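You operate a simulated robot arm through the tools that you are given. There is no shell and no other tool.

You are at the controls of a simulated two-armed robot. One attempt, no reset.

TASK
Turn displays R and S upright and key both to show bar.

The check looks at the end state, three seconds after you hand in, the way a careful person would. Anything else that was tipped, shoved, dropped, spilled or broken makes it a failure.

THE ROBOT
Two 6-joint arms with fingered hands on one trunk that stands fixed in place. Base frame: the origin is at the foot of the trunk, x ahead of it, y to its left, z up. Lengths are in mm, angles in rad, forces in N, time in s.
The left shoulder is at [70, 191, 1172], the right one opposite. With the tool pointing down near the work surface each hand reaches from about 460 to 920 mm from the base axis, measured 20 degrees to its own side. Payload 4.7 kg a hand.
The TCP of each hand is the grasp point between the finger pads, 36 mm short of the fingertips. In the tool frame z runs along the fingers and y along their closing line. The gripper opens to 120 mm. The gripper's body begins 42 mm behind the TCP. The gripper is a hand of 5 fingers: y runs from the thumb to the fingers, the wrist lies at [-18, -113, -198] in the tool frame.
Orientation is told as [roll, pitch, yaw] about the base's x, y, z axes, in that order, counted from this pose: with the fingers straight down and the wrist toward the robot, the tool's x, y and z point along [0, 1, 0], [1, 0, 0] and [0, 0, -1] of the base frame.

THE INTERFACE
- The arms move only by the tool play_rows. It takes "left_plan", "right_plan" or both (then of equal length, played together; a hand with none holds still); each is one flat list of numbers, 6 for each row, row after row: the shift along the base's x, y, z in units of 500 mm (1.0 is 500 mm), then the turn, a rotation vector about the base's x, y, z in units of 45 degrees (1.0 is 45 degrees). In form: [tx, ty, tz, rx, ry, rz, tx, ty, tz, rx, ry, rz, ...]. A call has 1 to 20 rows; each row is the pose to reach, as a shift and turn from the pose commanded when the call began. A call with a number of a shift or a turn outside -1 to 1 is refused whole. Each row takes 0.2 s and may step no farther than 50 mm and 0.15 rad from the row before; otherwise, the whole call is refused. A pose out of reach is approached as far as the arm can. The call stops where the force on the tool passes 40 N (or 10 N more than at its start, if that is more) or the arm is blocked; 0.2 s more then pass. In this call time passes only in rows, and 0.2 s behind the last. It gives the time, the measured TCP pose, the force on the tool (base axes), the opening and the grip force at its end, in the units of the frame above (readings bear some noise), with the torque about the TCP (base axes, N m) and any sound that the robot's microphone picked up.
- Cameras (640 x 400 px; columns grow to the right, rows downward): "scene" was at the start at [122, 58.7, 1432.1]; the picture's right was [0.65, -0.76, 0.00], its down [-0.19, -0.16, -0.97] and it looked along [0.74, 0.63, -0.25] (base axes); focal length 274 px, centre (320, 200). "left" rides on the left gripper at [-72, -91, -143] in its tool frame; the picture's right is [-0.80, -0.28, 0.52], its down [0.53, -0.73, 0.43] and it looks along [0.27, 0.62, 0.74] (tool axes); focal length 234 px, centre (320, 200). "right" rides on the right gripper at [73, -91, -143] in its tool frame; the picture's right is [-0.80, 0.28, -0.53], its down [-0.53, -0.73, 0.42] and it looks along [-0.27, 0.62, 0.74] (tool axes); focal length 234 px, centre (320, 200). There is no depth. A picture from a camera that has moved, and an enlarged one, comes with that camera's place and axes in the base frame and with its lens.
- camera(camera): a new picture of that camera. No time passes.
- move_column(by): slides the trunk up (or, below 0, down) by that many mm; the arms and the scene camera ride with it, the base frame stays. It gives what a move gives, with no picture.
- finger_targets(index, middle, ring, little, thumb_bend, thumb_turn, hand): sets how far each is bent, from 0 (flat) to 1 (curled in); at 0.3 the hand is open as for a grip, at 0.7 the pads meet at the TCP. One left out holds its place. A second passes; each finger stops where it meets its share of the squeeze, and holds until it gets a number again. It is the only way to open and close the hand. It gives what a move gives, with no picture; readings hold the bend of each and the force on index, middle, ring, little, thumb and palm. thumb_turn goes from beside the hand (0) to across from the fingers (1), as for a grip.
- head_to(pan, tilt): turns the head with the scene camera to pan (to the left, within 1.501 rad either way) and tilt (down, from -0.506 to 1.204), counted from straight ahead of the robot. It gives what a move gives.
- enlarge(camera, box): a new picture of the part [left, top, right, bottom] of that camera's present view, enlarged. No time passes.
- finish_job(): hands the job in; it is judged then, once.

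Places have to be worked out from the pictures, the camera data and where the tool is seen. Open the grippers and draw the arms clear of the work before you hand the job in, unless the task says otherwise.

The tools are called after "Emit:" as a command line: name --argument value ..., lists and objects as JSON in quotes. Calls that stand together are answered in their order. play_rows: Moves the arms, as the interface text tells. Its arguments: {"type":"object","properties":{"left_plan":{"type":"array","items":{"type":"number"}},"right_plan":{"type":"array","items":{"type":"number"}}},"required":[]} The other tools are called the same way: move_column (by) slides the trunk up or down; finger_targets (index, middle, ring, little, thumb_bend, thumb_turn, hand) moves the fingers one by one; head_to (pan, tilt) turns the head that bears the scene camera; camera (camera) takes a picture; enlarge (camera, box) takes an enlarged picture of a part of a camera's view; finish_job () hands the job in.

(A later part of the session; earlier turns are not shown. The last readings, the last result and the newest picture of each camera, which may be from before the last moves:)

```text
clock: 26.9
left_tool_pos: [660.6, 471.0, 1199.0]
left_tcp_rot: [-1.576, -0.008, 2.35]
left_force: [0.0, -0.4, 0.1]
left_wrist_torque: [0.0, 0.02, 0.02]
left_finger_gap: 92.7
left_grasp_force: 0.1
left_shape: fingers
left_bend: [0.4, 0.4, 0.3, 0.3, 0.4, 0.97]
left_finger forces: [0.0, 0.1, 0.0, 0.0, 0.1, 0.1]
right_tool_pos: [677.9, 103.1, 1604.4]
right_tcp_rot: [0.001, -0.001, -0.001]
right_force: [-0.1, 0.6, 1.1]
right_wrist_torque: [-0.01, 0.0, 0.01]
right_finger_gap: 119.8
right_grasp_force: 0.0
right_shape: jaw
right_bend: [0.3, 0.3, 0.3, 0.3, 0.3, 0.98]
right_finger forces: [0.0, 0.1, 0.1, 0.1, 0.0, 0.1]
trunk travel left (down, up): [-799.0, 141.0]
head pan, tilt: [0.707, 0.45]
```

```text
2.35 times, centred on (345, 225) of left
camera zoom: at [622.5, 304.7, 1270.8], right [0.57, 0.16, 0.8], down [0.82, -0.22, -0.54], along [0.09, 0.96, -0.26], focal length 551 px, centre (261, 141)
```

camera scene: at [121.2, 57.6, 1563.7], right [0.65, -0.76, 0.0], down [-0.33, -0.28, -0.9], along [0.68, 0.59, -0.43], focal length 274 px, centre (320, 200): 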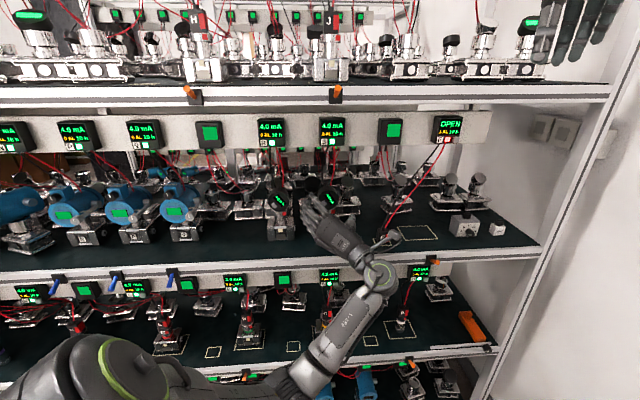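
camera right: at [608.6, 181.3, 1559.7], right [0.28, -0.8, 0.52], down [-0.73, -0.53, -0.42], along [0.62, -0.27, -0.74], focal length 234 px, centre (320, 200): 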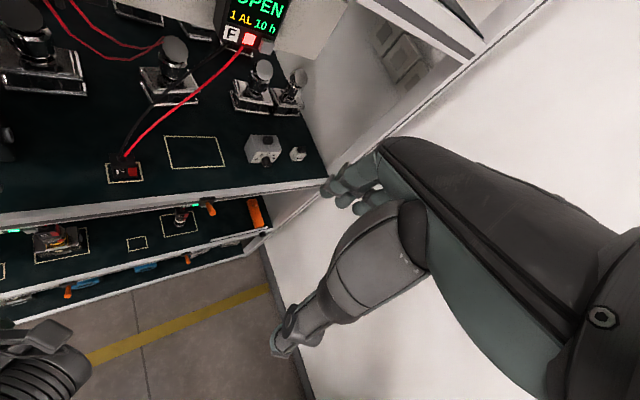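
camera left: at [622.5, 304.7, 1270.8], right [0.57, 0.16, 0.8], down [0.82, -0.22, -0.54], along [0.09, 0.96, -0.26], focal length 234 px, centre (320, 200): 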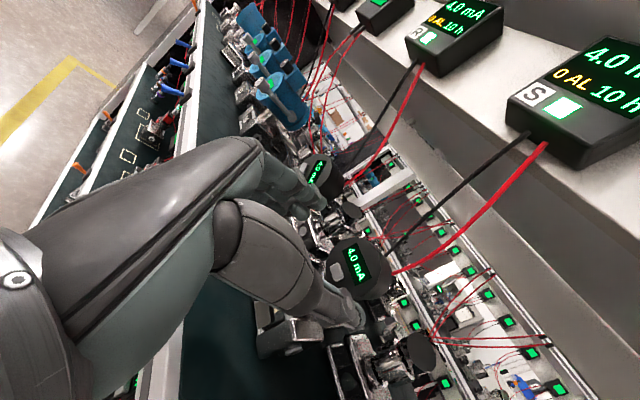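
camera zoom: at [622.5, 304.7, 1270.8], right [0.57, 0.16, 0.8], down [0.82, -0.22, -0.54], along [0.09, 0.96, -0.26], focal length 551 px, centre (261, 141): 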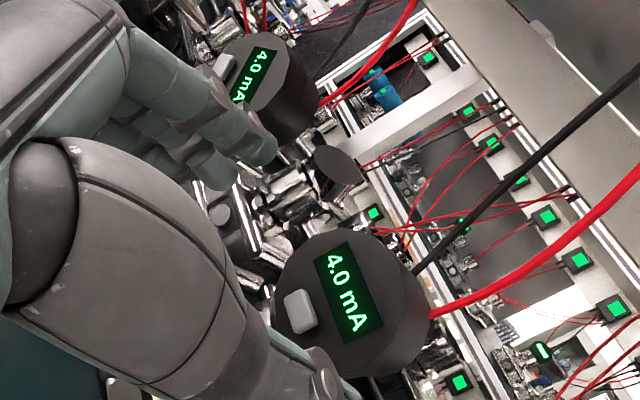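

R's face comes out at about [616, 649, 1191], i.e. 154.5 mm to the left of S at the same depth. I'll shift sideways in the standoff plane and roll the hand back 27° for R's first bite.

Emit:
play_rows --left_plan '[-0.054, 0.0539, 0, 0.106, 0.106, 0, -0.1081, 0.1077, -0.0005, 0.212, 0.212, 0, -0.1622, 0.1616, -0.0008, 0.318, 0.318, 0, -0.2162, 0.2154, -0.001, 0.424, 0.424, 0]'

Emit:
camera --camera "left"

Emit:
camera --camera "scene"

Emit:
enlarge --camera "scene" --box '[230, 165, 350, 245]'

```text
clock: 27.9
left_tool_pos: [549.6, 581.9, 1195.6]
left_tcp_rot: [-1.57, -0.478, 2.348]
left_force: [-0.5, 0.3, -0.5]
left_wrist_torque: [0.02, 0.01, -0.02]
left_finger_gap: 92.7
left_grasp_force: 0.0
left_shape: fingers
left_bend: [0.4, 0.4, 0.3, 0.3, 0.4, 0.98]
left_finger forces: [0.0, 0.1, 0.0, 0.0, 0.1, 0.0]
right_tool_pos: [676.9, 107.2, 1604.0]
right_tcp_rot: [-0.002, -0.001, 0.0]
right_force: [-0.3, -0.3, -0.1]
right_wrist_torque: [-0.02, -0.03, 0.01]
right_finger_gap: 120.0
right_grasp_force: 0.1
right_shape: jaw
right_bend: [0.3, 0.3, 0.3, 0.3, 0.3, 0.98]
right_finger forces: [0.0, 0.0, 0.0, 0.0, 0.1, 0.0]
trunk travel left (down, up): [-799.0, 141.0]
head pan, tilt: [0.707, 0.45]
```

```text
taken
camera left: at [527.7, 399.2, 1220.0], right [0.81, -0.07, 0.59], down [0.59, 0.01, -0.81], along [0.05, 1.0, 0.05], focal length 234 px, centre (320, 200)
```

left: 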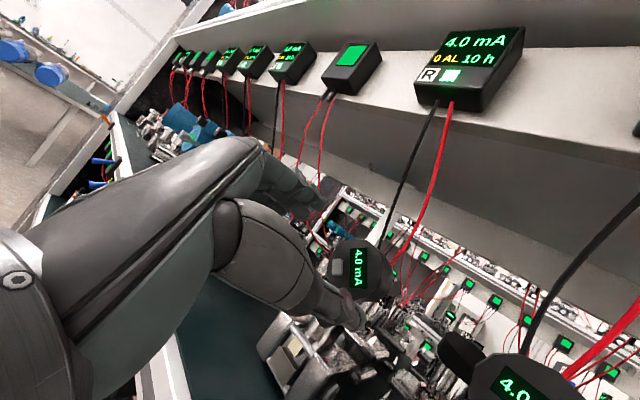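

```text
taken
camera scene: at [118.9, 59.9, 1563.8], right [0.65, -0.76, 0.0], down [-0.33, -0.28, -0.9], along [0.69, 0.58, -0.44], focal length 274 px, centre (320, 200)
```

scene: 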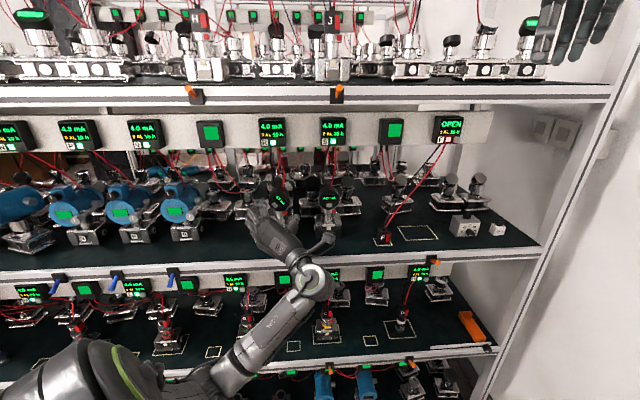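

```text
5.00 times, centred on (290, 205) of scene
camera zoom: at [118.9, 59.9, 1563.8], right [0.65, -0.76, 0.0], down [-0.33, -0.28, -0.9], along [0.69, 0.58, -0.44], focal length 1372 px, centre (470, 175)
```

zoom: 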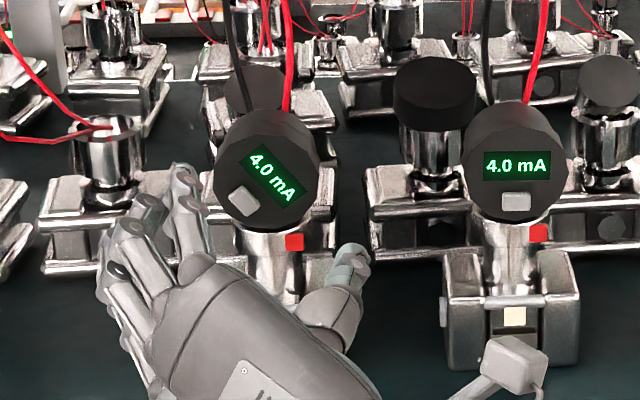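

The view of R here closely matches S's at its standoff. I'll zoom to check alignment before advancing.

Emit:
enlarge --camera "left" --box '[310, 225, 410, 315]'

```text
4.44 times, centred on (360, 270) of left
camera zoom: at [527.7, 399.2, 1220.0], right [0.81, -0.07, 0.59], down [0.59, 0.01, -0.81], along [0.05, 1.0, 0.05], focal length 1041 px, centre (142, -111)
```

zoom: 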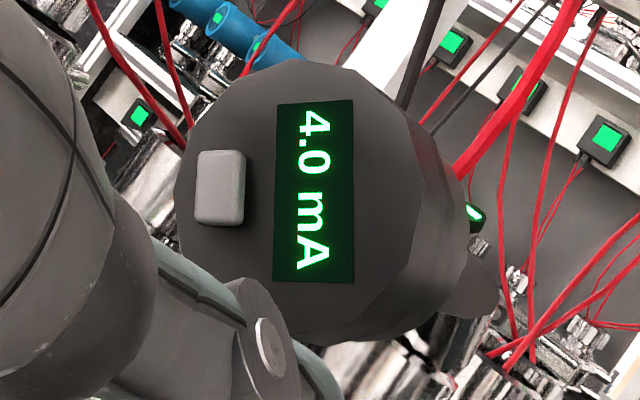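

R lies 65.7/66.2 mm ahead and 3.4 mm below the tool point, consistent with S's geometry. Opening fully and advancing over R's rim.

Emit:
finger_targets --hand "left" --index 0.3 --middle 0.3 --thumb_bend 0.3

Emit:
play_rows --left_plan '[0.0358, 0.0344, 0, 0, 0, 0, 0.0715, 0.0688, 0, 0, 0, 0, 0.1073, 0.1032, 0, 0, 0, 0, 0.143, 0.1376, 0, 0, 0, 0]'

Emit:
enlarge --camera "left" --box '[230, 140, 430, 340]'

Emit:
enlarge --camera "scene" --box '[240, 165, 340, 235]'

```text
clock: 28.9
left_tool_pos: [550.3, 581.1, 1197.8]
left_tcp_rot: [-1.573, -0.477, 2.351]
left_force: [0.2, -0.1, -0.3]
left_wrist_torque: [-0.01, -0.02, -0.01]
left_finger_gap: 122.3
left_grasp_force: 0.0
left_shape: fingers
left_bend: [0.3, 0.3, 0.3, 0.3, 0.3, 0.98]
left_finger forces: [0.1, 0.0, 0.0, 0.0, 0.0, 0.0]
right_tool_pos: [679.0, 104.8, 1602.8]
right_tcp_rot: [0.0, 0.001, 0.002]
right_force: [0.5, 0.1, 0.0]
right_wrist_torque: [-0.02, 0.01, 0.02]
right_finger_gap: 120.0
right_grasp_force: 0.0
right_shape: jaw
right_bend: [0.3, 0.3, 0.3, 0.3, 0.3, 0.98]
right_finger forces: [0.0, 0.0, 0.0, 0.0, 0.0, 0.0]
trunk travel left (down, up): [-799.0, 141.0]
head pan, tilt: [0.707, 0.45]
```

```text
clock: 29.9
left_tool_pos: [624.8, 651.6, 1196.4]
left_tcp_rot: [-1.573, -0.479, 2.349]
left_force: [0.9, -0.2, -0.9]
left_wrist_torque: [0.01, 0.01, 0.03]
left_finger_gap: 122.0
left_grasp_force: 0.2
left_shape: fingers
left_bend: [0.3, 0.3, 0.3, 0.3, 0.3, 0.98]
left_finger forces: [0.1, 0.1, 0.0, 0.0, 0.1, 0.0]
right_tool_pos: [679.4, 104.8, 1603.1]
right_tcp_rot: [0.0, 0.002, -0.001]
right_force: [-0.3, -0.3, -0.1]
right_wrist_torque: [-0.03, 0.02, -0.01]
right_finger_gap: 120.0
right_grasp_force: 0.1
right_shape: jaw
right_bend: [0.3, 0.3, 0.3, 0.3, 0.3, 0.98]
right_finger forces: [0.1, 0.1, 0.0, 0.0, 0.0, 0.0]
trunk travel left (down, up): [-799.0, 141.0]
head pan, tilt: [0.707, 0.45]
```

```text
2.00 times, centred on (330, 240) of left
camera zoom: at [602.6, 468.5, 1220.3], right [0.81, -0.07, 0.58], down [0.59, 0.01, -0.81], along [0.05, 1.0, 0.05], focal length 468 px, centre (300, 120)
```

zoom: 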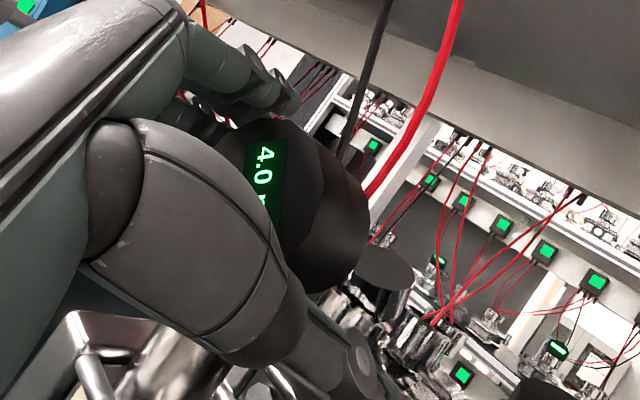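

```text
5.71 times, centred on (290, 200) of scene
camera zoom: at [122.0, 58.2, 1563.5], right [0.65, -0.76, 0.0], down [-0.33, -0.28, -0.9], along [0.68, 0.58, -0.44], focal length 1568 px, centre (491, 200)
```

zoom: 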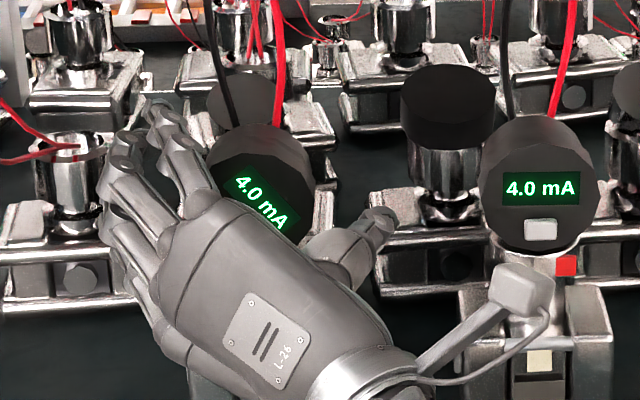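

No contact on entry. Closing in steps on R.

Emit:
finger_targets --hand "left" --index 0.475 --middle 0.475 --thumb_bend 0.475

Emit:
finger_targets --hand "left" --index 0.495 --middle 0.5 --thumb_bend 0.495

Emit:
enlarge --camera "scene" --box '[260, 175, 320, 215]'

```text
clock: 30.9
left_tool_pos: [622.6, 651.5, 1198.3]
left_tcp_rot: [-1.572, -0.478, 2.351]
left_force: [0.6, -1.6, 0.9]
left_wrist_torque: [0.0, -0.01, 0.02]
left_finger_gap: 72.6
left_grasp_force: 0.0
left_shape: fingers
left_bend: [0.47, 0.47, 0.3, 0.3, 0.47, 0.98]
left_finger forces: [0.1, 0.1, 0.0, 0.0, 0.1, 0.0]
right_tool_pos: [678.8, 104.1, 1603.6]
right_tcp_rot: [0.0, 0.0, -0.001]
right_force: [-0.2, 0.5, -0.2]
right_wrist_torque: [0.01, 0.0, 0.02]
right_finger_gap: 120.0
right_grasp_force: 0.0
right_shape: jaw
right_bend: [0.3, 0.3, 0.3, 0.3, 0.3, 0.98]
right_finger forces: [0.1, 0.0, 0.0, 0.0, 0.1, 0.0]
trunk travel left (down, up): [-799.0, 141.0]
head pan, tilt: [0.707, 0.45]
```

```text
clock: 31.9
left_tool_pos: [622.1, 651.4, 1196.9]
left_tcp_rot: [-1.573, -0.478, 2.352]
left_force: [-1.4, 0.7, 0.5]
left_wrist_torque: [0.04, 0.01, 0.04]
left_finger_gap: 67.2
left_grasp_force: 1.0
left_shape: fingers
left_bend: [0.48, 0.49, 0.3, 0.3, 0.49, 0.98]
left_finger forces: [0.8, 1.0, 0.0, 0.0, 0.0, 0.0]
right_tool_pos: [678.5, 104.9, 1603.5]
right_tcp_rot: [0.001, 0.0, -0.001]
right_force: [-0.5, -0.2, -0.4]
right_wrist_torque: [0.03, -0.01, -0.01]
right_finger_gap: 120.1
right_grasp_force: 0.1
right_shape: jaw
right_bend: [0.3, 0.3, 0.3, 0.3, 0.3, 0.98]
right_finger forces: [0.1, 0.1, 0.0, 0.1, 0.1, 0.1]
trunk travel left (down, up): [-799.0, 141.0]
head pan, tilt: [0.707, 0.45]
```

```text
10.00 times, centred on (290, 195) of scene
camera zoom: at [120.7, 57.8, 1563.7], right [0.65, -0.76, 0.0], down [-0.33, -0.28, -0.9], along [0.68, 0.58, -0.44], focal length 2744 px, centre (620, 250)
```

zoom: 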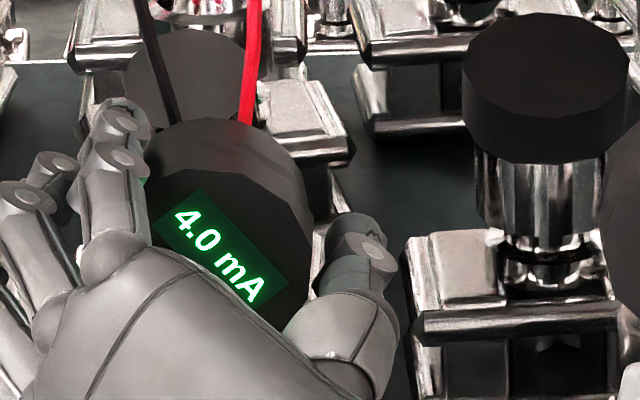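

Fingers touched slightly before the thumb, so I'll nudge the hand 1.5 mm toward the finger side to centre it, then firm the grip.

Emit:
play_rows --left_plan '[-0.002, 0.002, 0.0014, 0, 0, 0]'

Emit:
finger_targets --hand "left" --index 0.51 --middle 0.515 --thumb_bend 0.515

Emit:
finger_targets --hand "left" --index 0.54 --middle 0.545 --thumb_bend 0.55

Emit:
enlarge --camera "scene" --box '[275, 185, 300, 205]'

```text
clock: 32.3
left_tool_pos: [623.6, 651.9, 1198.4]
left_tcp_rot: [-1.571, -0.478, 2.349]
left_force: [-0.7, 0.7, 0.9]
left_wrist_torque: [0.0, 0.05, -0.03]
left_finger_gap: 66.9
left_grasp_force: 0.5
left_shape: fingers
left_bend: [0.49, 0.5, 0.3, 0.3, 0.49, 0.98]
left_finger forces: [0.2, 0.5, 0.1, 0.1, 0.0, 0.0]
right_tool_pos: [679.6, 104.5, 1604.2]
right_tcp_rot: [0.001, 0.0, 0.0]
right_force: [0.5, -0.6, 0.3]
right_wrist_torque: [0.0, 0.01, -0.01]
right_finger_gap: 119.8
right_grasp_force: 0.1
right_shape: jaw
right_bend: [0.3, 0.3, 0.3, 0.3, 0.3, 0.98]
right_finger forces: [0.1, 0.0, 0.0, 0.1, 0.0, 0.0]
trunk travel left (down, up): [-799.0, 141.0]
head pan, tilt: [0.707, 0.45]
```

```text
clock: 33.3
left_tool_pos: [622.0, 652.7, 1198.9]
left_tcp_rot: [-1.574, -0.478, 2.35]
left_force: [-1.0, 1.4, 1.0]
left_wrist_torque: [0.0, 0.01, 0.03]
left_finger_gap: 62.4
left_grasp_force: 1.5
left_shape: fingers
left_bend: [0.5, 0.5, 0.3, 0.3, 0.5, 0.98]
left_finger forces: [1.0, 0.9, 0.0, 0.1, 0.6, 0.0]
right_tool_pos: [678.4, 105.3, 1603.3]
right_tcp_rot: [0.001, 0.0, 0.0]
right_force: [0.1, -0.2, -0.3]
right_wrist_torque: [-0.02, 0.02, 0.0]
right_finger_gap: 119.7
right_grasp_force: 0.0
right_shape: jaw
right_bend: [0.3, 0.3, 0.3, 0.3, 0.3, 0.98]
right_finger forces: [0.0, 0.0, 0.0, 0.0, 0.1, 0.0]
trunk travel left (down, up): [-799.0, 141.0]
head pan, tilt: [0.707, 0.45]
```

```text
clock: 34.3
left_tool_pos: [622.0, 653.2, 1197.8]
left_tcp_rot: [-1.574, -0.477, 2.35]
left_force: [-0.3, 2.3, 1.5]
left_wrist_torque: [0.04, 0.0, 0.14]
left_finger_gap: 59.0
left_grasp_force: 5.5
left_shape: fingers
left_bend: [0.51, 0.51, 0.3, 0.3, 0.52, 0.97]
left_finger forces: [3.3, 3.1, 0.0, 0.0, 4.2, 0.1]
right_tool_pos: [679.4, 105.2, 1604.4]
right_tcp_rot: [0.0, 0.0, -0.001]
right_force: [0.6, -0.8, -0.2]
right_wrist_torque: [0.01, 0.0, 0.01]
right_finger_gap: 119.9
right_grasp_force: 0.0
right_shape: jaw
right_bend: [0.3, 0.3, 0.3, 0.3, 0.3, 0.98]
right_finger forces: [0.0, 0.1, 0.0, 0.0, 0.0, 0.0]
trunk travel left (down, up): [-799.0, 141.0]
head pan, tilt: [0.707, 0.45]
```

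```text
16.00 times, centred on (288, 195) of scene
camera zoom: at [120.6, 57.9, 1563.7], right [0.65, -0.76, 0.0], down [-0.33, -0.28, -0.9], along [0.68, 0.58, -0.44], focal length 4390 px, centre (840, 280)
```

zoom: 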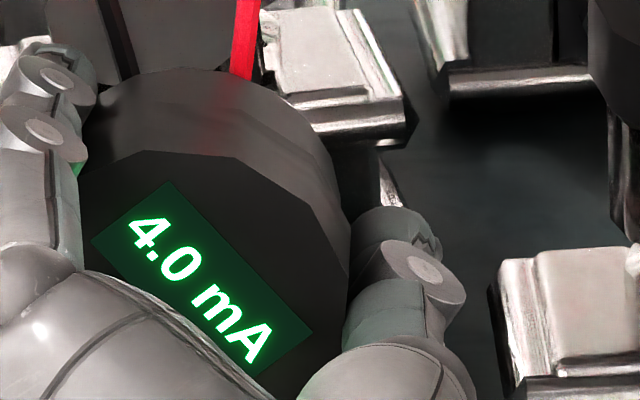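

Grip is balanced at ~5.5 N; R's window reads 51.6° clockwise. Turning 26° counter-clockwise for the first bite.

Emit:
play_rows --left_plan '[-0.0006, 0.0006, 0.0003, -0.1021, -0.1021, 0, -0.0012, 0.0012, 0.0005, -0.2043, -0.2043, 0, -0.0018, 0.0018, 0.0008, -0.3064, -0.3064, 0, -0.0024, 0.0024, 0.001, -0.4085, -0.4085, 0]'

Emit:
enlarge --camera "scene" --box '[260, 175, 320, 215]'

Emit:
enlarge --camera "scene" --box '[275, 185, 300, 205]'

```text
clock: 35.3
left_tool_pos: [619.1, 653.1, 1199.1]
left_tcp_rot: [-1.574, -0.023, 2.351]
left_force: [0.3, 4.0, 4.1]
left_wrist_torque: [0.15, 0.03, 0.12]
left_finger_gap: 58.8
left_grasp_force: 5.4
left_shape: fingers
left_bend: [0.51, 0.51, 0.3, 0.3, 0.52, 0.97]
left_finger forces: [4.4, 2.8, 0.1, 0.0, 4.3, 0.1]
right_tool_pos: [679.4, 105.4, 1604.3]
right_tcp_rot: [-0.001, 0.0, 0.0]
right_force: [0.5, -0.3, -0.1]
right_wrist_torque: [-0.02, 0.01, -0.02]
right_finger_gap: 119.8
right_grasp_force: 0.1
right_shape: jaw
right_bend: [0.3, 0.3, 0.3, 0.3, 0.3, 0.98]
right_finger forces: [0.0, 0.1, 0.0, 0.1, 0.0, 0.0]
trunk travel left (down, up): [-799.0, 141.0]
head pan, tilt: [0.707, 0.45]
```

```text
10.00 times, centred on (290, 195) of scene
camera zoom: at [120.7, 58.0, 1563.7], right [0.65, -0.76, 0.0], down [-0.33, -0.28, -0.9], along [0.68, 0.58, -0.44], focal length 2744 px, centre (620, 250)
```

zoom: 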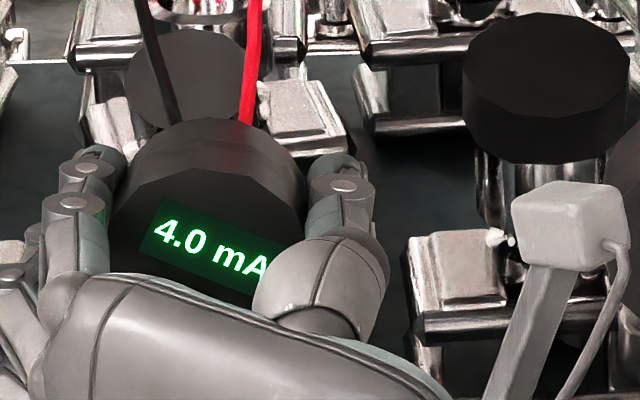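

```text
16.00 times, centred on (288, 195) of scene
camera zoom: at [120.7, 58.0, 1563.7], right [0.65, -0.76, 0.0], down [-0.33, -0.28, -0.9], along [0.68, 0.58, -0.44], focal length 4390 px, centre (840, 280)
```

zoom: 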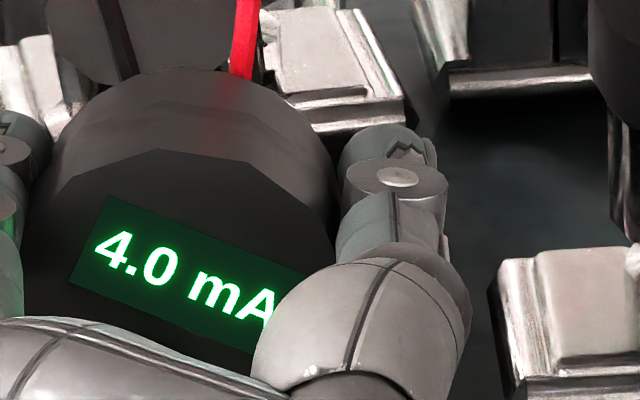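

About 26.6° remains on R. Releasing, rolling back, and regripping for the second bite.

Emit:
finger_targets --hand "left" --index 0.43 --middle 0.43 --thumb_bend 0.43

Emit:
play_rows --left_plan '[0.0006, -0.0006, -0.0003, 0.1021, 0.1021, 0, 0.0012, -0.0012, -0.0005, 0.2043, 0.2043, 0, 0.0018, -0.0018, -0.0008, 0.3064, 0.3064, 0, 0.0024, -0.0024, -0.001, 0.4085, 0.4085, 0]'

Emit:
finger_targets --hand "left" --index 0.49 --middle 0.495 --thumb_bend 0.495

Emit:
enlarge --camera "scene" --box '[260, 175, 320, 215]'

```text
clock: 36.3
left_tool_pos: [619.1, 652.5, 1198.8]
left_tcp_rot: [-1.575, -0.025, 2.352]
left_force: [0.3, -0.5, 0.7]
left_wrist_torque: [0.02, -0.01, -0.02]
left_finger_gap: 83.9
left_grasp_force: 0.1
left_shape: fingers
left_bend: [0.43, 0.43, 0.3, 0.3, 0.43, 0.97]
left_finger forces: [0.1, 0.0, 0.1, 0.1, 0.0, 0.0]
right_tool_pos: [679.3, 104.6, 1603.8]
right_tcp_rot: [0.001, 0.0, 0.0]
right_force: [0.3, -0.3, 1.4]
right_wrist_torque: [0.02, -0.01, -0.01]
right_finger_gap: 119.8
right_grasp_force: 0.0
right_shape: jaw
right_bend: [0.3, 0.3, 0.3, 0.3, 0.3, 0.98]
right_finger forces: [0.1, 0.0, 0.1, 0.1, 0.0, 0.1]
trunk travel left (down, up): [-799.0, 141.0]
head pan, tilt: [0.707, 0.45]
```

```text
clock: 37.3
left_tool_pos: [621.1, 650.5, 1198.5]
left_tcp_rot: [-1.571, -0.481, 2.35]
left_force: [0.8, -0.1, -0.5]
left_wrist_torque: [0.04, 0.01, 0.01]
left_finger_gap: 83.6
left_grasp_force: 0.0
left_shape: fingers
left_bend: [0.43, 0.43, 0.3, 0.3, 0.43, 0.97]
left_finger forces: [0.1, 0.0, 0.0, 0.1, 0.0, 0.0]
right_tool_pos: [679.3, 104.5, 1603.5]
right_tcp_rot: [0.0, -0.001, -0.001]
right_force: [0.2, 0.0, 0.4]
right_wrist_torque: [0.01, -0.01, 0.01]
right_finger_gap: 119.8
right_grasp_force: 0.1
right_shape: jaw
right_bend: [0.3, 0.3, 0.3, 0.3, 0.3, 0.98]
right_finger forces: [0.1, 0.0, 0.0, 0.1, 0.1, 0.0]
trunk travel left (down, up): [-799.0, 141.0]
head pan, tilt: [0.707, 0.45]
```

```text
clock: 38.3
left_tool_pos: [622.2, 651.8, 1198.6]
left_tcp_rot: [-1.572, -0.477, 2.349]
left_force: [-0.5, -0.1, -0.6]
left_wrist_torque: [0.0, -0.01, -0.02]
left_finger_gap: 67.0
left_grasp_force: 0.0
left_shape: fingers
left_bend: [0.49, 0.49, 0.3, 0.3, 0.49, 0.97]
left_finger forces: [0.0, 0.1, 0.0, 0.0, 0.0, 0.0]
right_tool_pos: [679.6, 104.9, 1603.6]
right_tcp_rot: [0.0, -0.002, -0.001]
right_force: [-0.4, 0.1, 0.1]
right_wrist_torque: [-0.02, 0.01, -0.01]
right_finger_gap: 119.8
right_grasp_force: 0.1
right_shape: jaw
right_bend: [0.3, 0.3, 0.3, 0.3, 0.3, 0.98]
right_finger forces: [0.0, 0.1, 0.0, 0.0, 0.0, 0.1]
trunk travel left (down, up): [-799.0, 141.0]
head pan, tilt: [0.707, 0.45]
```

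```text
10.00 times, centred on (290, 195) of scene
camera zoom: at [120.9, 57.7, 1563.7], right [0.65, -0.76, 0.0], down [-0.33, -0.28, -0.9], along [0.68, 0.58, -0.44], focal length 2744 px, centre (620, 250)
```

zoom: 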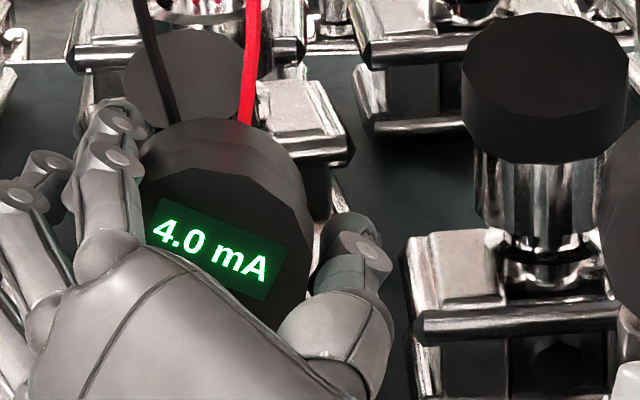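

R held its new angle. Gripping again in two steps, then turning the remaining ≈26.6°.

Emit:
finger_targets --hand "left" --index 0.515 --middle 0.515 --thumb_bend 0.515

Emit:
finger_targets --hand "left" --index 0.54 --middle 0.545 --thumb_bend 0.55

Emit:
play_rows --left_plan '[-0.0006, 0.0006, 0.0003, -0.1053, -0.1053, 0, -0.0012, 0.0012, 0.0005, -0.2105, -0.2105, 0, -0.0018, 0.0018, 0.0008, -0.3158, -0.3158, 0, -0.0024, 0.0024, 0.001, -0.421, -0.421, 0]'

Emit:
enlarge --camera "scene" --box '[275, 185, 300, 205]'

Emit:
enlarge --camera "scene" --box '[260, 175, 320, 215]'

```text
clock: 39.3
left_tool_pos: [622.5, 651.1, 1197.6]
left_tcp_rot: [-1.572, -0.479, 2.352]
left_force: [0.1, 0.9, 1.2]
left_wrist_torque: [0.03, -0.02, 0.04]
left_finger_gap: 62.5
left_grasp_force: 0.6
left_shape: fingers
left_bend: [0.5, 0.5, 0.3, 0.3, 0.5, 0.97]
left_finger forces: [1.0, 0.9, 0.1, 0.0, 0.7, 0.0]
right_tool_pos: [678.6, 104.9, 1603.7]
right_tcp_rot: [0.0, 0.0, 0.0]
right_force: [0.0, 0.1, -0.5]
right_wrist_torque: [-0.02, 0.0, 0.02]
right_finger_gap: 120.2
right_grasp_force: 0.1
right_shape: jaw
right_bend: [0.3, 0.3, 0.3, 0.3, 0.3, 0.98]
right_finger forces: [0.0, 0.0, 0.0, 0.0, 0.0, 0.0]
trunk travel left (down, up): [-799.0, 141.0]
head pan, tilt: [0.707, 0.45]
```

```text
clock: 40.3
left_tool_pos: [621.6, 652.2, 1198.1]
left_tcp_rot: [-1.573, -0.479, 2.35]
left_force: [-0.2, 2.6, 0.0]
left_wrist_torque: [0.08, 0.01, 0.11]
left_finger_gap: 59.3
left_grasp_force: 5.7
left_shape: fingers
left_bend: [0.51, 0.51, 0.3, 0.3, 0.52, 0.97]
left_finger forces: [3.2, 3.0, 0.1, 0.0, 4.4, 0.0]
right_tool_pos: [678.8, 105.6, 1603.8]
right_tcp_rot: [0.0, 0.002, -0.001]
right_force: [0.9, -0.2, -0.7]
right_wrist_torque: [0.02, 0.01, -0.03]
right_finger_gap: 119.9
right_grasp_force: 0.1
right_shape: jaw
right_bend: [0.3, 0.3, 0.3, 0.3, 0.3, 0.98]
right_finger forces: [0.0, 0.0, 0.1, 0.0, 0.0, 0.0]
trunk travel left (down, up): [-799.0, 141.0]
head pan, tilt: [0.707, 0.45]
```

```text
clock: 41.3
left_tool_pos: [618.8, 653.4, 1199.4]
left_tcp_rot: [-1.575, -0.008, 2.35]
left_force: [-0.9, 4.2, 4.7]
left_wrist_torque: [0.11, 0.05, 0.13]
left_finger_gap: 59.2
left_grasp_force: 6.0
left_shape: fingers
left_bend: [0.51, 0.51, 0.3, 0.3, 0.52, 0.97]
left_finger forces: [4.7, 3.1, 0.0, 0.0, 4.2, 0.0]
right_tool_pos: [677.5, 105.1, 1604.0]
right_tcp_rot: [-0.001, 0.0, 0.002]
right_force: [-0.5, 0.7, -1.0]
right_wrist_torque: [-0.02, 0.03, 0.01]
right_finger_gap: 120.0
right_grasp_force: 0.0
right_shape: jaw
right_bend: [0.3, 0.3, 0.3, 0.3, 0.3, 0.98]
right_finger forces: [0.1, 0.1, 0.1, 0.0, 0.1, 0.0]
trunk travel left (down, up): [-799.0, 141.0]
head pan, tilt: [0.707, 0.45]
```

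```text
16.00 times, centred on (288, 195) of scene
camera zoom: at [120.0, 57.9, 1563.7], right [0.65, -0.76, 0.0], down [-0.33, -0.28, -0.9], along [0.68, 0.58, -0.44], focal length 4390 px, centre (840, 280)
```

zoom: 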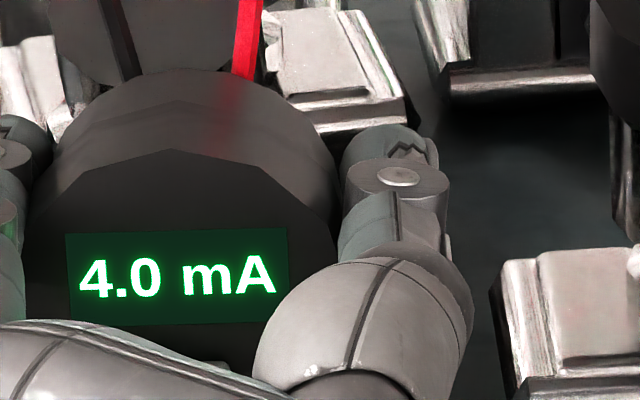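

```text
10.00 times, centred on (290, 195) of scene
camera zoom: at [120.0, 57.9, 1563.7], right [0.65, -0.76, 0.0], down [-0.33, -0.28, -0.9], along [0.68, 0.58, -0.44], focal length 2744 px, centre (620, 250)
```

zoom: 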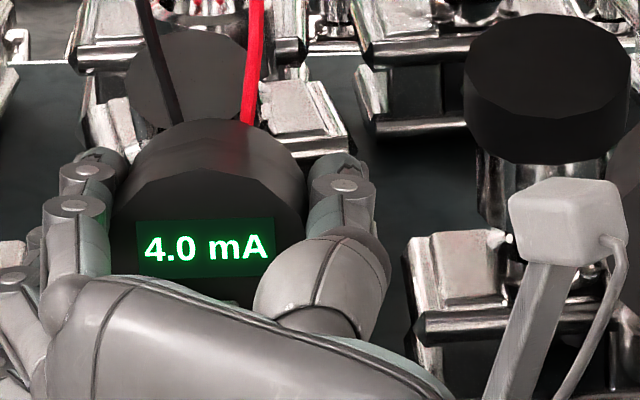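

R's window is level within a degree. Releasing and backing straight out.

Emit:
finger_targets --hand "left" --index 0.4 --middle 0.4 --thumb_bend 0.4

Emit:
play_rows --left_plan '[-0.035, -0.035, 0, 0, 0, 0, -0.07, -0.07, 0, 0, 0, 0, -0.105, -0.105, 0, 0, 0, 0, -0.14, -0.14, 0, 0, 0, 0, -0.175, -0.175, 0, 0, 0, 0, -0.21, -0.21, 0, 0, 0, 0]'

Emit:
enlarge --camera "scene" --box '[250, 165, 370, 245]'

Emit:
camera --camera "left"

```text
clock: 42.3
left_tool_pos: [620.7, 654.4, 1199.3]
left_tcp_rot: [-1.574, -0.011, 2.351]
left_force: [0.2, -0.7, -0.2]
left_wrist_torque: [-0.01, 0.03, 0.0]
left_finger_gap: 92.6
left_grasp_force: 0.2
left_shape: fingers
left_bend: [0.4, 0.4, 0.3, 0.3, 0.4, 0.97]
left_finger forces: [0.0, 0.1, 0.0, 0.1, 0.1, 0.1]
right_tool_pos: [680.8, 105.4, 1603.3]
right_tcp_rot: [0.0, 0.002, 0.001]
right_force: [0.3, 0.1, 0.8]
right_wrist_torque: [0.02, -0.03, -0.01]
right_finger_gap: 120.0
right_grasp_force: 0.1
right_shape: jaw
right_bend: [0.3, 0.3, 0.3, 0.3, 0.3, 0.98]
right_finger forces: [0.1, 0.0, 0.1, 0.0, 0.0, 0.1]
trunk travel left (down, up): [-799.0, 141.0]
head pan, tilt: [0.707, 0.45]
```

```text
clock: 43.7
left_tool_pos: [514.5, 546.8, 1201.4]
left_tcp_rot: [-1.574, -0.013, 2.351]
left_force: [-1.0, -0.4, 0.6]
left_wrist_torque: [0.02, 0.03, 0.06]
left_finger_gap: 92.4
left_grasp_force: 0.1
left_shape: fingers
left_bend: [0.4, 0.4, 0.3, 0.3, 0.4, 0.97]
left_finger forces: [0.1, 0.1, 0.1, 0.1, 0.0, 0.1]
right_tool_pos: [677.9, 102.9, 1603.2]
right_tcp_rot: [0.002, 0.001, 0.001]
right_force: [0.2, -0.3, -1.0]
right_wrist_torque: [0.0, 0.0, 0.05]
right_finger_gap: 119.8
right_grasp_force: 0.1
right_shape: jaw
right_bend: [0.3, 0.3, 0.3, 0.3, 0.3, 0.98]
right_finger forces: [0.1, 0.0, 0.0, 0.1, 0.0, 0.1]
trunk travel left (down, up): [-799.0, 141.0]
head pan, tilt: [0.707, 0.45]
```

```text
5.00 times, centred on (310, 205) of scene
camera zoom: at [120.5, 56.7, 1563.8], right [0.65, -0.76, 0.0], down [-0.33, -0.28, -0.9], along [0.68, 0.59, -0.43], focal length 1372 px, centre (370, 175)
```

zoom: 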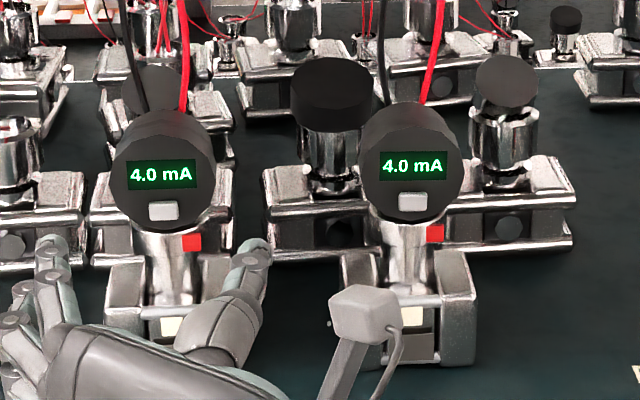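

```text
taken
camera left: at [477.1, 380.2, 1273.2], right [0.57, 0.16, 0.8], down [0.81, -0.22, -0.54], along [0.09, 0.96, -0.26], focal length 234 px, centre (320, 200)
```

left: 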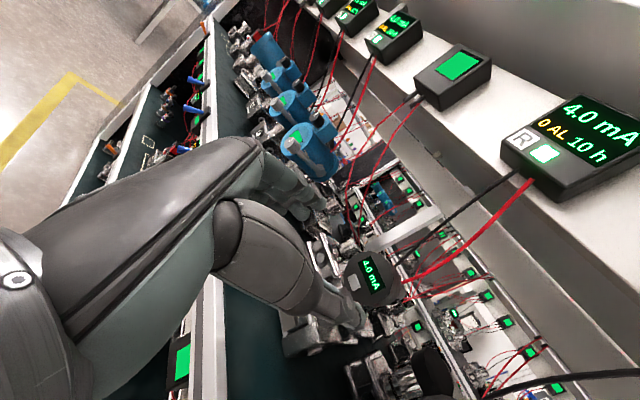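

Both displays are upright and nothing else has moved. Now I'll make a pointing hand (index forward, others curled) here in free space and see where the fingertip ends up.

Emit:
finger_targets --hand "left" --index 0.4 --middle 1.0 --ring 1.0 --little 1.0

Emit:
enlarge --camera "left" --box '[200, 110, 440, 350]'

Emit:
enlarge --camera "scene" --box '[220, 180, 370, 280]'

```text
clock: 44.7
left_tool_pos: [515.3, 548.0, 1200.7]
left_tcp_rot: [-1.574, -0.01, 2.351]
left_force: [0.5, 0.0, -1.2]
left_wrist_torque: [-0.02, 0.02, 0.01]
left_finger_gap: 92.7
left_grasp_force: 0.1
left_shape: fingers
left_bend: [0.4, 1.0, 1.0, 1.0, 0.4, 0.97]
left_finger forces: [0.0, 0.0, 0.1, 0.0, 0.1, 0.0]
right_tool_pos: [678.8, 104.0, 1605.4]
right_tcp_rot: [0.0, 0.001, 0.001]
right_force: [0.3, -0.2, -0.5]
right_wrist_torque: [-0.01, -0.03, -0.02]
right_finger_gap: 119.7
right_grasp_force: 0.1
right_shape: jaw
right_bend: [0.3, 0.3, 0.3, 0.3, 0.3, 0.98]
right_finger forces: [0.0, 0.0, 0.1, 0.0, 0.0, 0.1]
trunk travel left (down, up): [-799.0, 141.0]
head pan, tilt: [0.707, 0.45]
```

```text
1.67 times, centred on (320, 230) of left
camera zoom: at [477.7, 381.1, 1272.8], right [0.57, 0.16, 0.8], down [0.81, -0.22, -0.54], along [0.09, 0.96, -0.26], focal length 390 px, centre (320, 150)
```

zoom: 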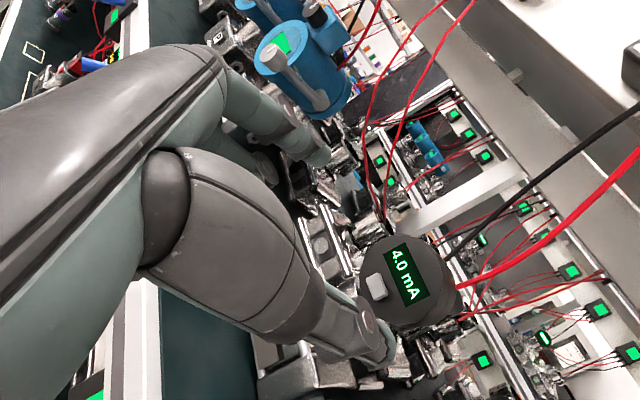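

```text
4.00 times, centred on (295, 230) of scene
camera zoom: at [121.0, 57.7, 1563.7], right [0.65, -0.76, 0.0], down [-0.33, -0.28, -0.9], along [0.68, 0.58, -0.44], focal length 1098 px, centre (420, 80)
```

zoom: 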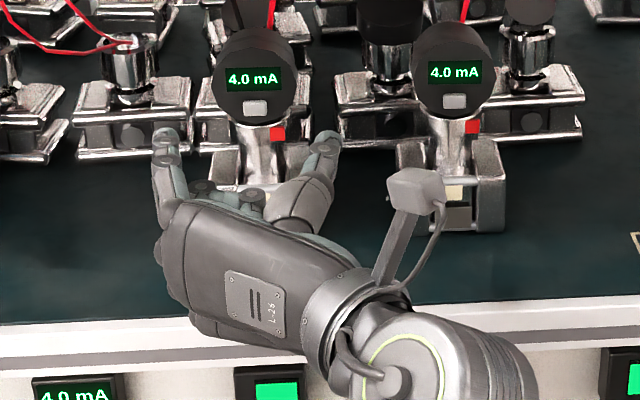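

The index now points forward on its own; the thumb still sticks out. I'll fold the thumb in too.

Emit:
finger_targets --hand "left" --thumb_bend 0.9

Emit:
camera --camera "left"

Emit:
enlarge --camera "left" --box '[200, 110, 440, 350]'

Emit:
enlarge --camera "scene" --box '[240, 190, 330, 250]'

```text
clock: 45.7
left_tool_pos: [515.6, 548.1, 1201.7]
left_tcp_rot: [-1.575, -0.009, 2.35]
left_force: [0.6, 0.0, 0.1]
left_wrist_torque: [-0.02, 0.0, -0.01]
left_finger_gap: 22.4
left_grasp_force: 0.2
left_shape: fingers
left_bend: [0.4, 1.0, 1.0, 1.0, 0.9, 0.97]
left_finger forces: [0.0, 0.0, 0.0, 0.0, 0.0, 0.0]
right_tool_pos: [679.2, 104.6, 1604.3]
right_tcp_rot: [-0.001, 0.0, 0.001]
right_force: [-0.2, -0.3, 0.1]
right_wrist_torque: [0.0, 0.0, -0.01]
right_finger_gap: 119.8
right_grasp_force: 0.1
right_shape: jaw
right_bend: [0.3, 0.3, 0.3, 0.3, 0.3, 0.98]
right_finger forces: [0.0, 0.0, 0.0, 0.0, 0.1, 0.0]
trunk travel left (down, up): [-799.0, 141.0]
head pan, tilt: [0.707, 0.45]
```

```text
taken
camera left: at [477.7, 381.1, 1272.8], right [0.57, 0.16, 0.8], down [0.81, -0.22, -0.54], along [0.09, 0.96, -0.26], focal length 234 px, centre (320, 200)
```

left: 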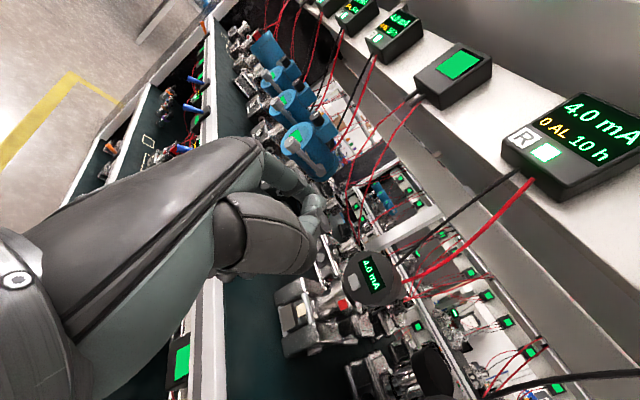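

```text
1.67 times, centred on (320, 230) of left
camera zoom: at [477.7, 381.1, 1272.8], right [0.57, 0.16, 0.8], down [0.81, -0.22, -0.54], along [0.09, 0.96, -0.26], focal length 390 px, centre (320, 150)
```

zoom: 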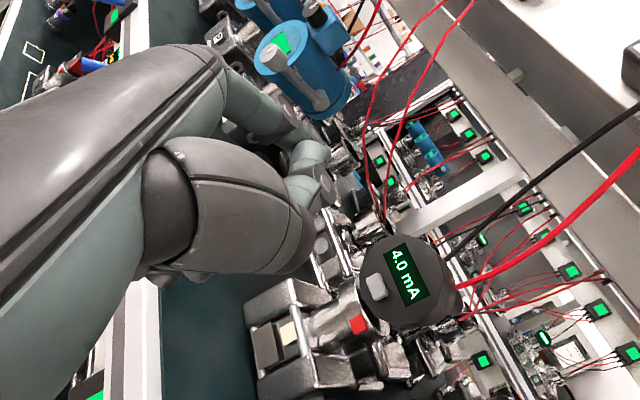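

```text
6.67 times, centred on (285, 220) of scene
camera zoom: at [121.0, 57.7, 1563.7], right [0.65, -0.76, 0.0], down [-0.33, -0.28, -0.9], along [0.68, 0.58, -0.44], focal length 1829 px, centre (553, 67)
```

zoom: 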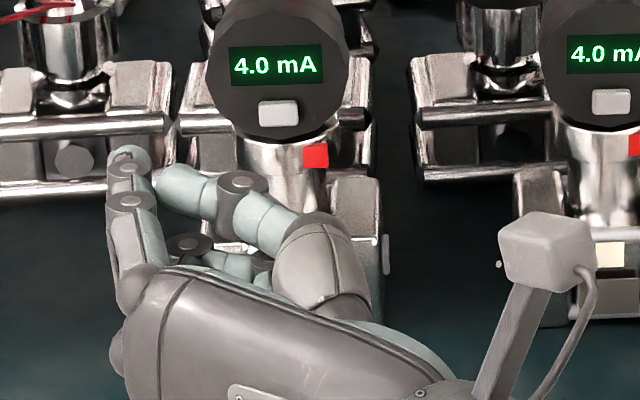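

The folded thumb lies almost level with the index tip, which is not good for pressing. I'll swing the thumb beside the hand instead.

Emit:
finger_targets --hand "left" --thumb_bend 0.3

Emit:
finger_targets --hand "left" --thumb_turn 0.0

Emit:
camera --camera "left"

Emit:
enlarge --camera "scene" --box '[240, 190, 330, 250]'

```text
clock: 46.7
left_tool_pos: [515.3, 549.4, 1201.0]
left_tcp_rot: [-1.573, -0.009, 2.35]
left_force: [-0.3, 0.1, -0.1]
left_wrist_torque: [0.01, -0.02, 0.0]
left_finger_gap: 107.1
left_grasp_force: 0.0
left_shape: fingers
left_bend: [0.4, 1.0, 1.0, 1.0, 0.3, 0.97]
left_finger forces: [0.0, 0.1, 0.0, 0.0, 0.0, 0.0]
right_tool_pos: [679.6, 104.4, 1604.2]
right_tcp_rot: [0.0, 0.001, 0.0]
right_force: [0.0, 0.4, 0.0]
right_wrist_torque: [-0.02, 0.0, 0.02]
right_finger_gap: 119.9
right_grasp_force: 0.0
right_shape: jaw
right_bend: [0.3, 0.3, 0.3, 0.3, 0.3, 0.98]
right_finger forces: [0.1, 0.0, 0.1, 0.0, 0.0, 0.0]
trunk travel left (down, up): [-799.0, 141.0]
head pan, tilt: [0.707, 0.45]
```

```text
clock: 47.7
left_tool_pos: [515.7, 549.1, 1201.3]
left_tcp_rot: [-1.575, -0.01, 2.35]
left_force: [0.3, -0.3, 0.6]
left_wrist_torque: [-0.02, 0.0, 0.04]
left_finger_gap: 164.7
left_grasp_force: 0.1
left_shape: fingers
left_bend: [0.4, 1.0, 1.0, 1.0, 0.3, 0.0]
left_finger forces: [0.0, 0.0, 0.0, 0.0, 0.0, 0.0]
right_tool_pos: [679.2, 104.3, 1604.1]
right_tcp_rot: [0.0, 0.0, -0.002]
right_force: [0.1, -0.3, 0.0]
right_wrist_torque: [0.03, 0.02, 0.01]
right_finger_gap: 120.0
right_grasp_force: 0.0
right_shape: jaw
right_bend: [0.3, 0.3, 0.3, 0.3, 0.3, 0.98]
right_finger forces: [0.0, 0.0, 0.0, 0.1, 0.1, 0.0]
trunk travel left (down, up): [-799.0, 141.0]
head pan, tilt: [0.707, 0.45]
```

```text
taken
camera left: at [477.7, 381.0, 1272.9], right [0.57, 0.16, 0.8], down [0.81, -0.22, -0.54], along [0.09, 0.96, -0.26], focal length 234 px, centre (320, 200)
```

left: 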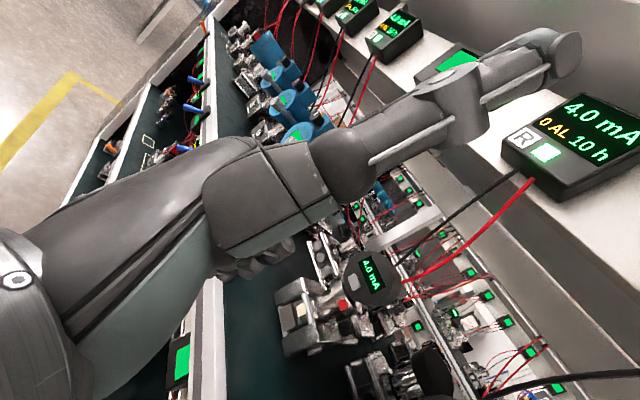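

```text
6.67 times, centred on (285, 220) of scene
camera zoom: at [120.9, 57.6, 1563.7], right [0.65, -0.76, 0.0], down [-0.33, -0.28, -0.9], along [0.68, 0.58, -0.44], focal length 1829 px, centre (553, 67)
```

zoom: 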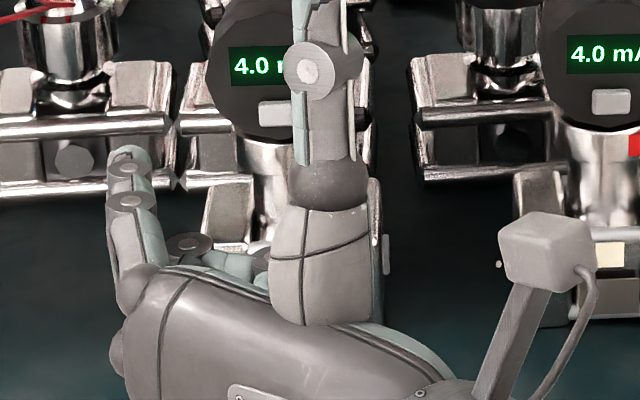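

With the thumb raised beside the hand, the index leads clearly. R's key is about 18 mm below its face centre, near [614, 645, 1175]; I'll move to a standoff with the index tip ~40 mm in front of it and check the alignment.

Emit:
play_rows --left_plan '[0.0516, 0.0033, -0.022, 0, 0, 0, 0.1032, 0.0067, -0.044, 0, 0, 0, 0.1548, 0.01, -0.066, 0, 0, 0]'

Emit:
camera --camera "scene"

Emit:
enlarge --camera "scene" --box '[250, 170, 340, 230]'

Emit:
camera --camera "left"

```text
clock: 48.5
left_tool_pos: [594.8, 552.4, 1166.9]
left_tcp_rot: [-1.576, -0.009, 2.352]
left_force: [-0.1, 0.0, -0.7]
left_wrist_torque: [-0.01, -0.03, 0.02]
left_finger_gap: 164.6
left_grasp_force: 0.1
left_shape: fingers
left_bend: [0.4, 1.0, 1.0, 1.0, 0.3, 0.0]
left_finger forces: [0.0, 0.1, 0.1, 0.1, 0.0, 0.0]
right_tool_pos: [680.7, 104.6, 1602.9]
right_tcp_rot: [0.001, 0.001, 0.0]
right_force: [0.1, -0.9, -0.2]
right_wrist_torque: [0.01, 0.0, -0.01]
right_finger_gap: 120.0
right_grasp_force: 0.1
right_shape: jaw
right_bend: [0.3, 0.3, 0.3, 0.3, 0.3, 0.98]
right_finger forces: [0.1, 0.0, 0.1, 0.1, 0.0, 0.0]
trunk travel left (down, up): [-799.0, 141.0]
head pan, tilt: [0.707, 0.45]
```

```text
taken
camera scene: at [121.7, 57.6, 1563.6], right [0.65, -0.76, 0.0], down [-0.33, -0.28, -0.9], along [0.68, 0.59, -0.44], focal length 274 px, centre (320, 200)
```

scene: 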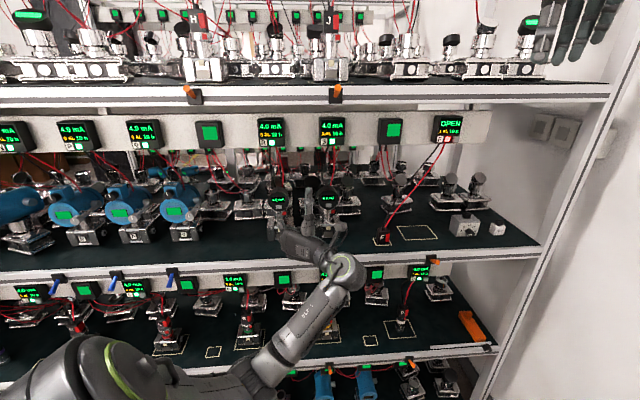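

```text
6.67 times, centred on (295, 200) of scene
camera zoom: at [121.7, 57.6, 1563.6], right [0.65, -0.76, 0.0], down [-0.33, -0.28, -0.9], along [0.68, 0.59, -0.44], focal length 1829 px, centre (487, 200)
```

zoom: 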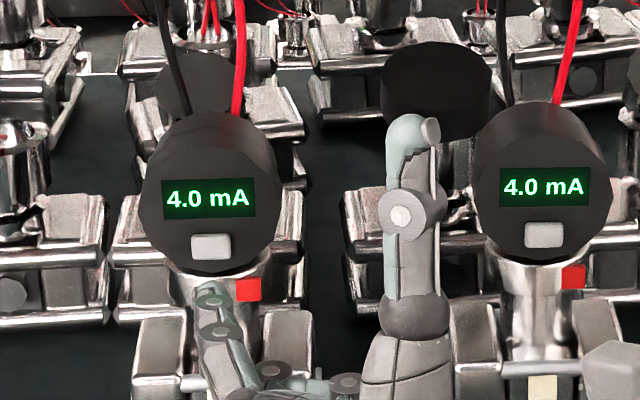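

```text
taken
camera left: at [557.0, 384.5, 1237.9], right [0.57, 0.16, 0.8], down [0.81, -0.22, -0.54], along [0.09, 0.96, -0.26], focal length 234 px, centre (320, 200)
```

left: 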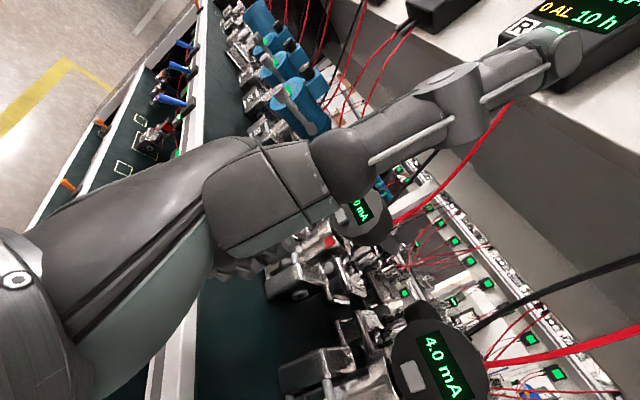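

Index tip and R's key line up laterally in the scene view. I'll zoom in for a closer check of the tip height and reach.

Emit:
enlarge --camera "scene" --box '[268, 195, 298, 220]'

Emit:
enlarge --camera "left" --box '[300, 150, 420, 290]'

```text
16.00 times, centred on (283, 208) of scene
camera zoom: at [121.7, 57.6, 1563.6], right [0.65, -0.76, 0.0], down [-0.33, -0.28, -0.9], along [0.68, 0.59, -0.44], focal length 4390 px, centre (912, 80)
```

zoom: 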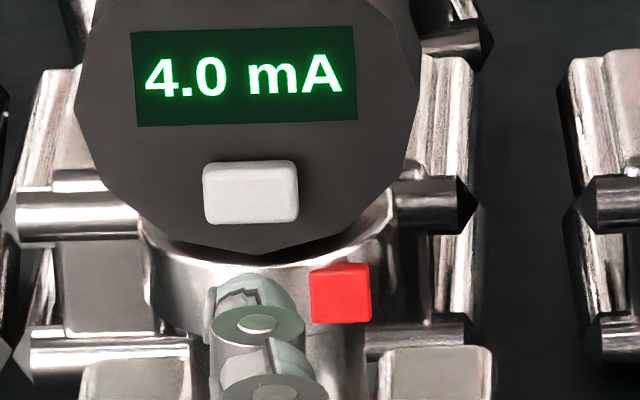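

```text
2.86 times, centred on (360, 220) of left
camera zoom: at [557.0, 384.5, 1237.9], right [0.57, 0.16, 0.8], down [0.81, -0.22, -0.54], along [0.09, 0.96, -0.26], focal length 669 px, centre (206, 143)
```

zoom: 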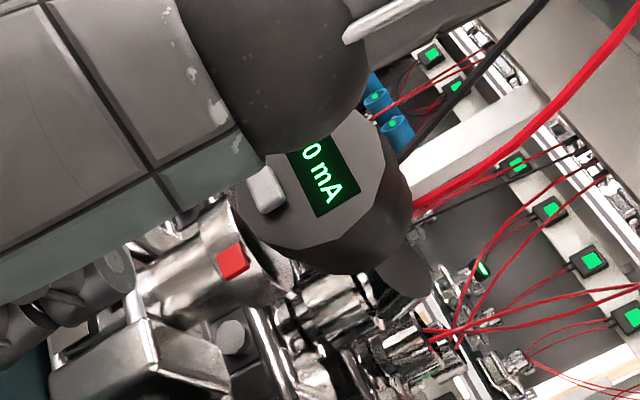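

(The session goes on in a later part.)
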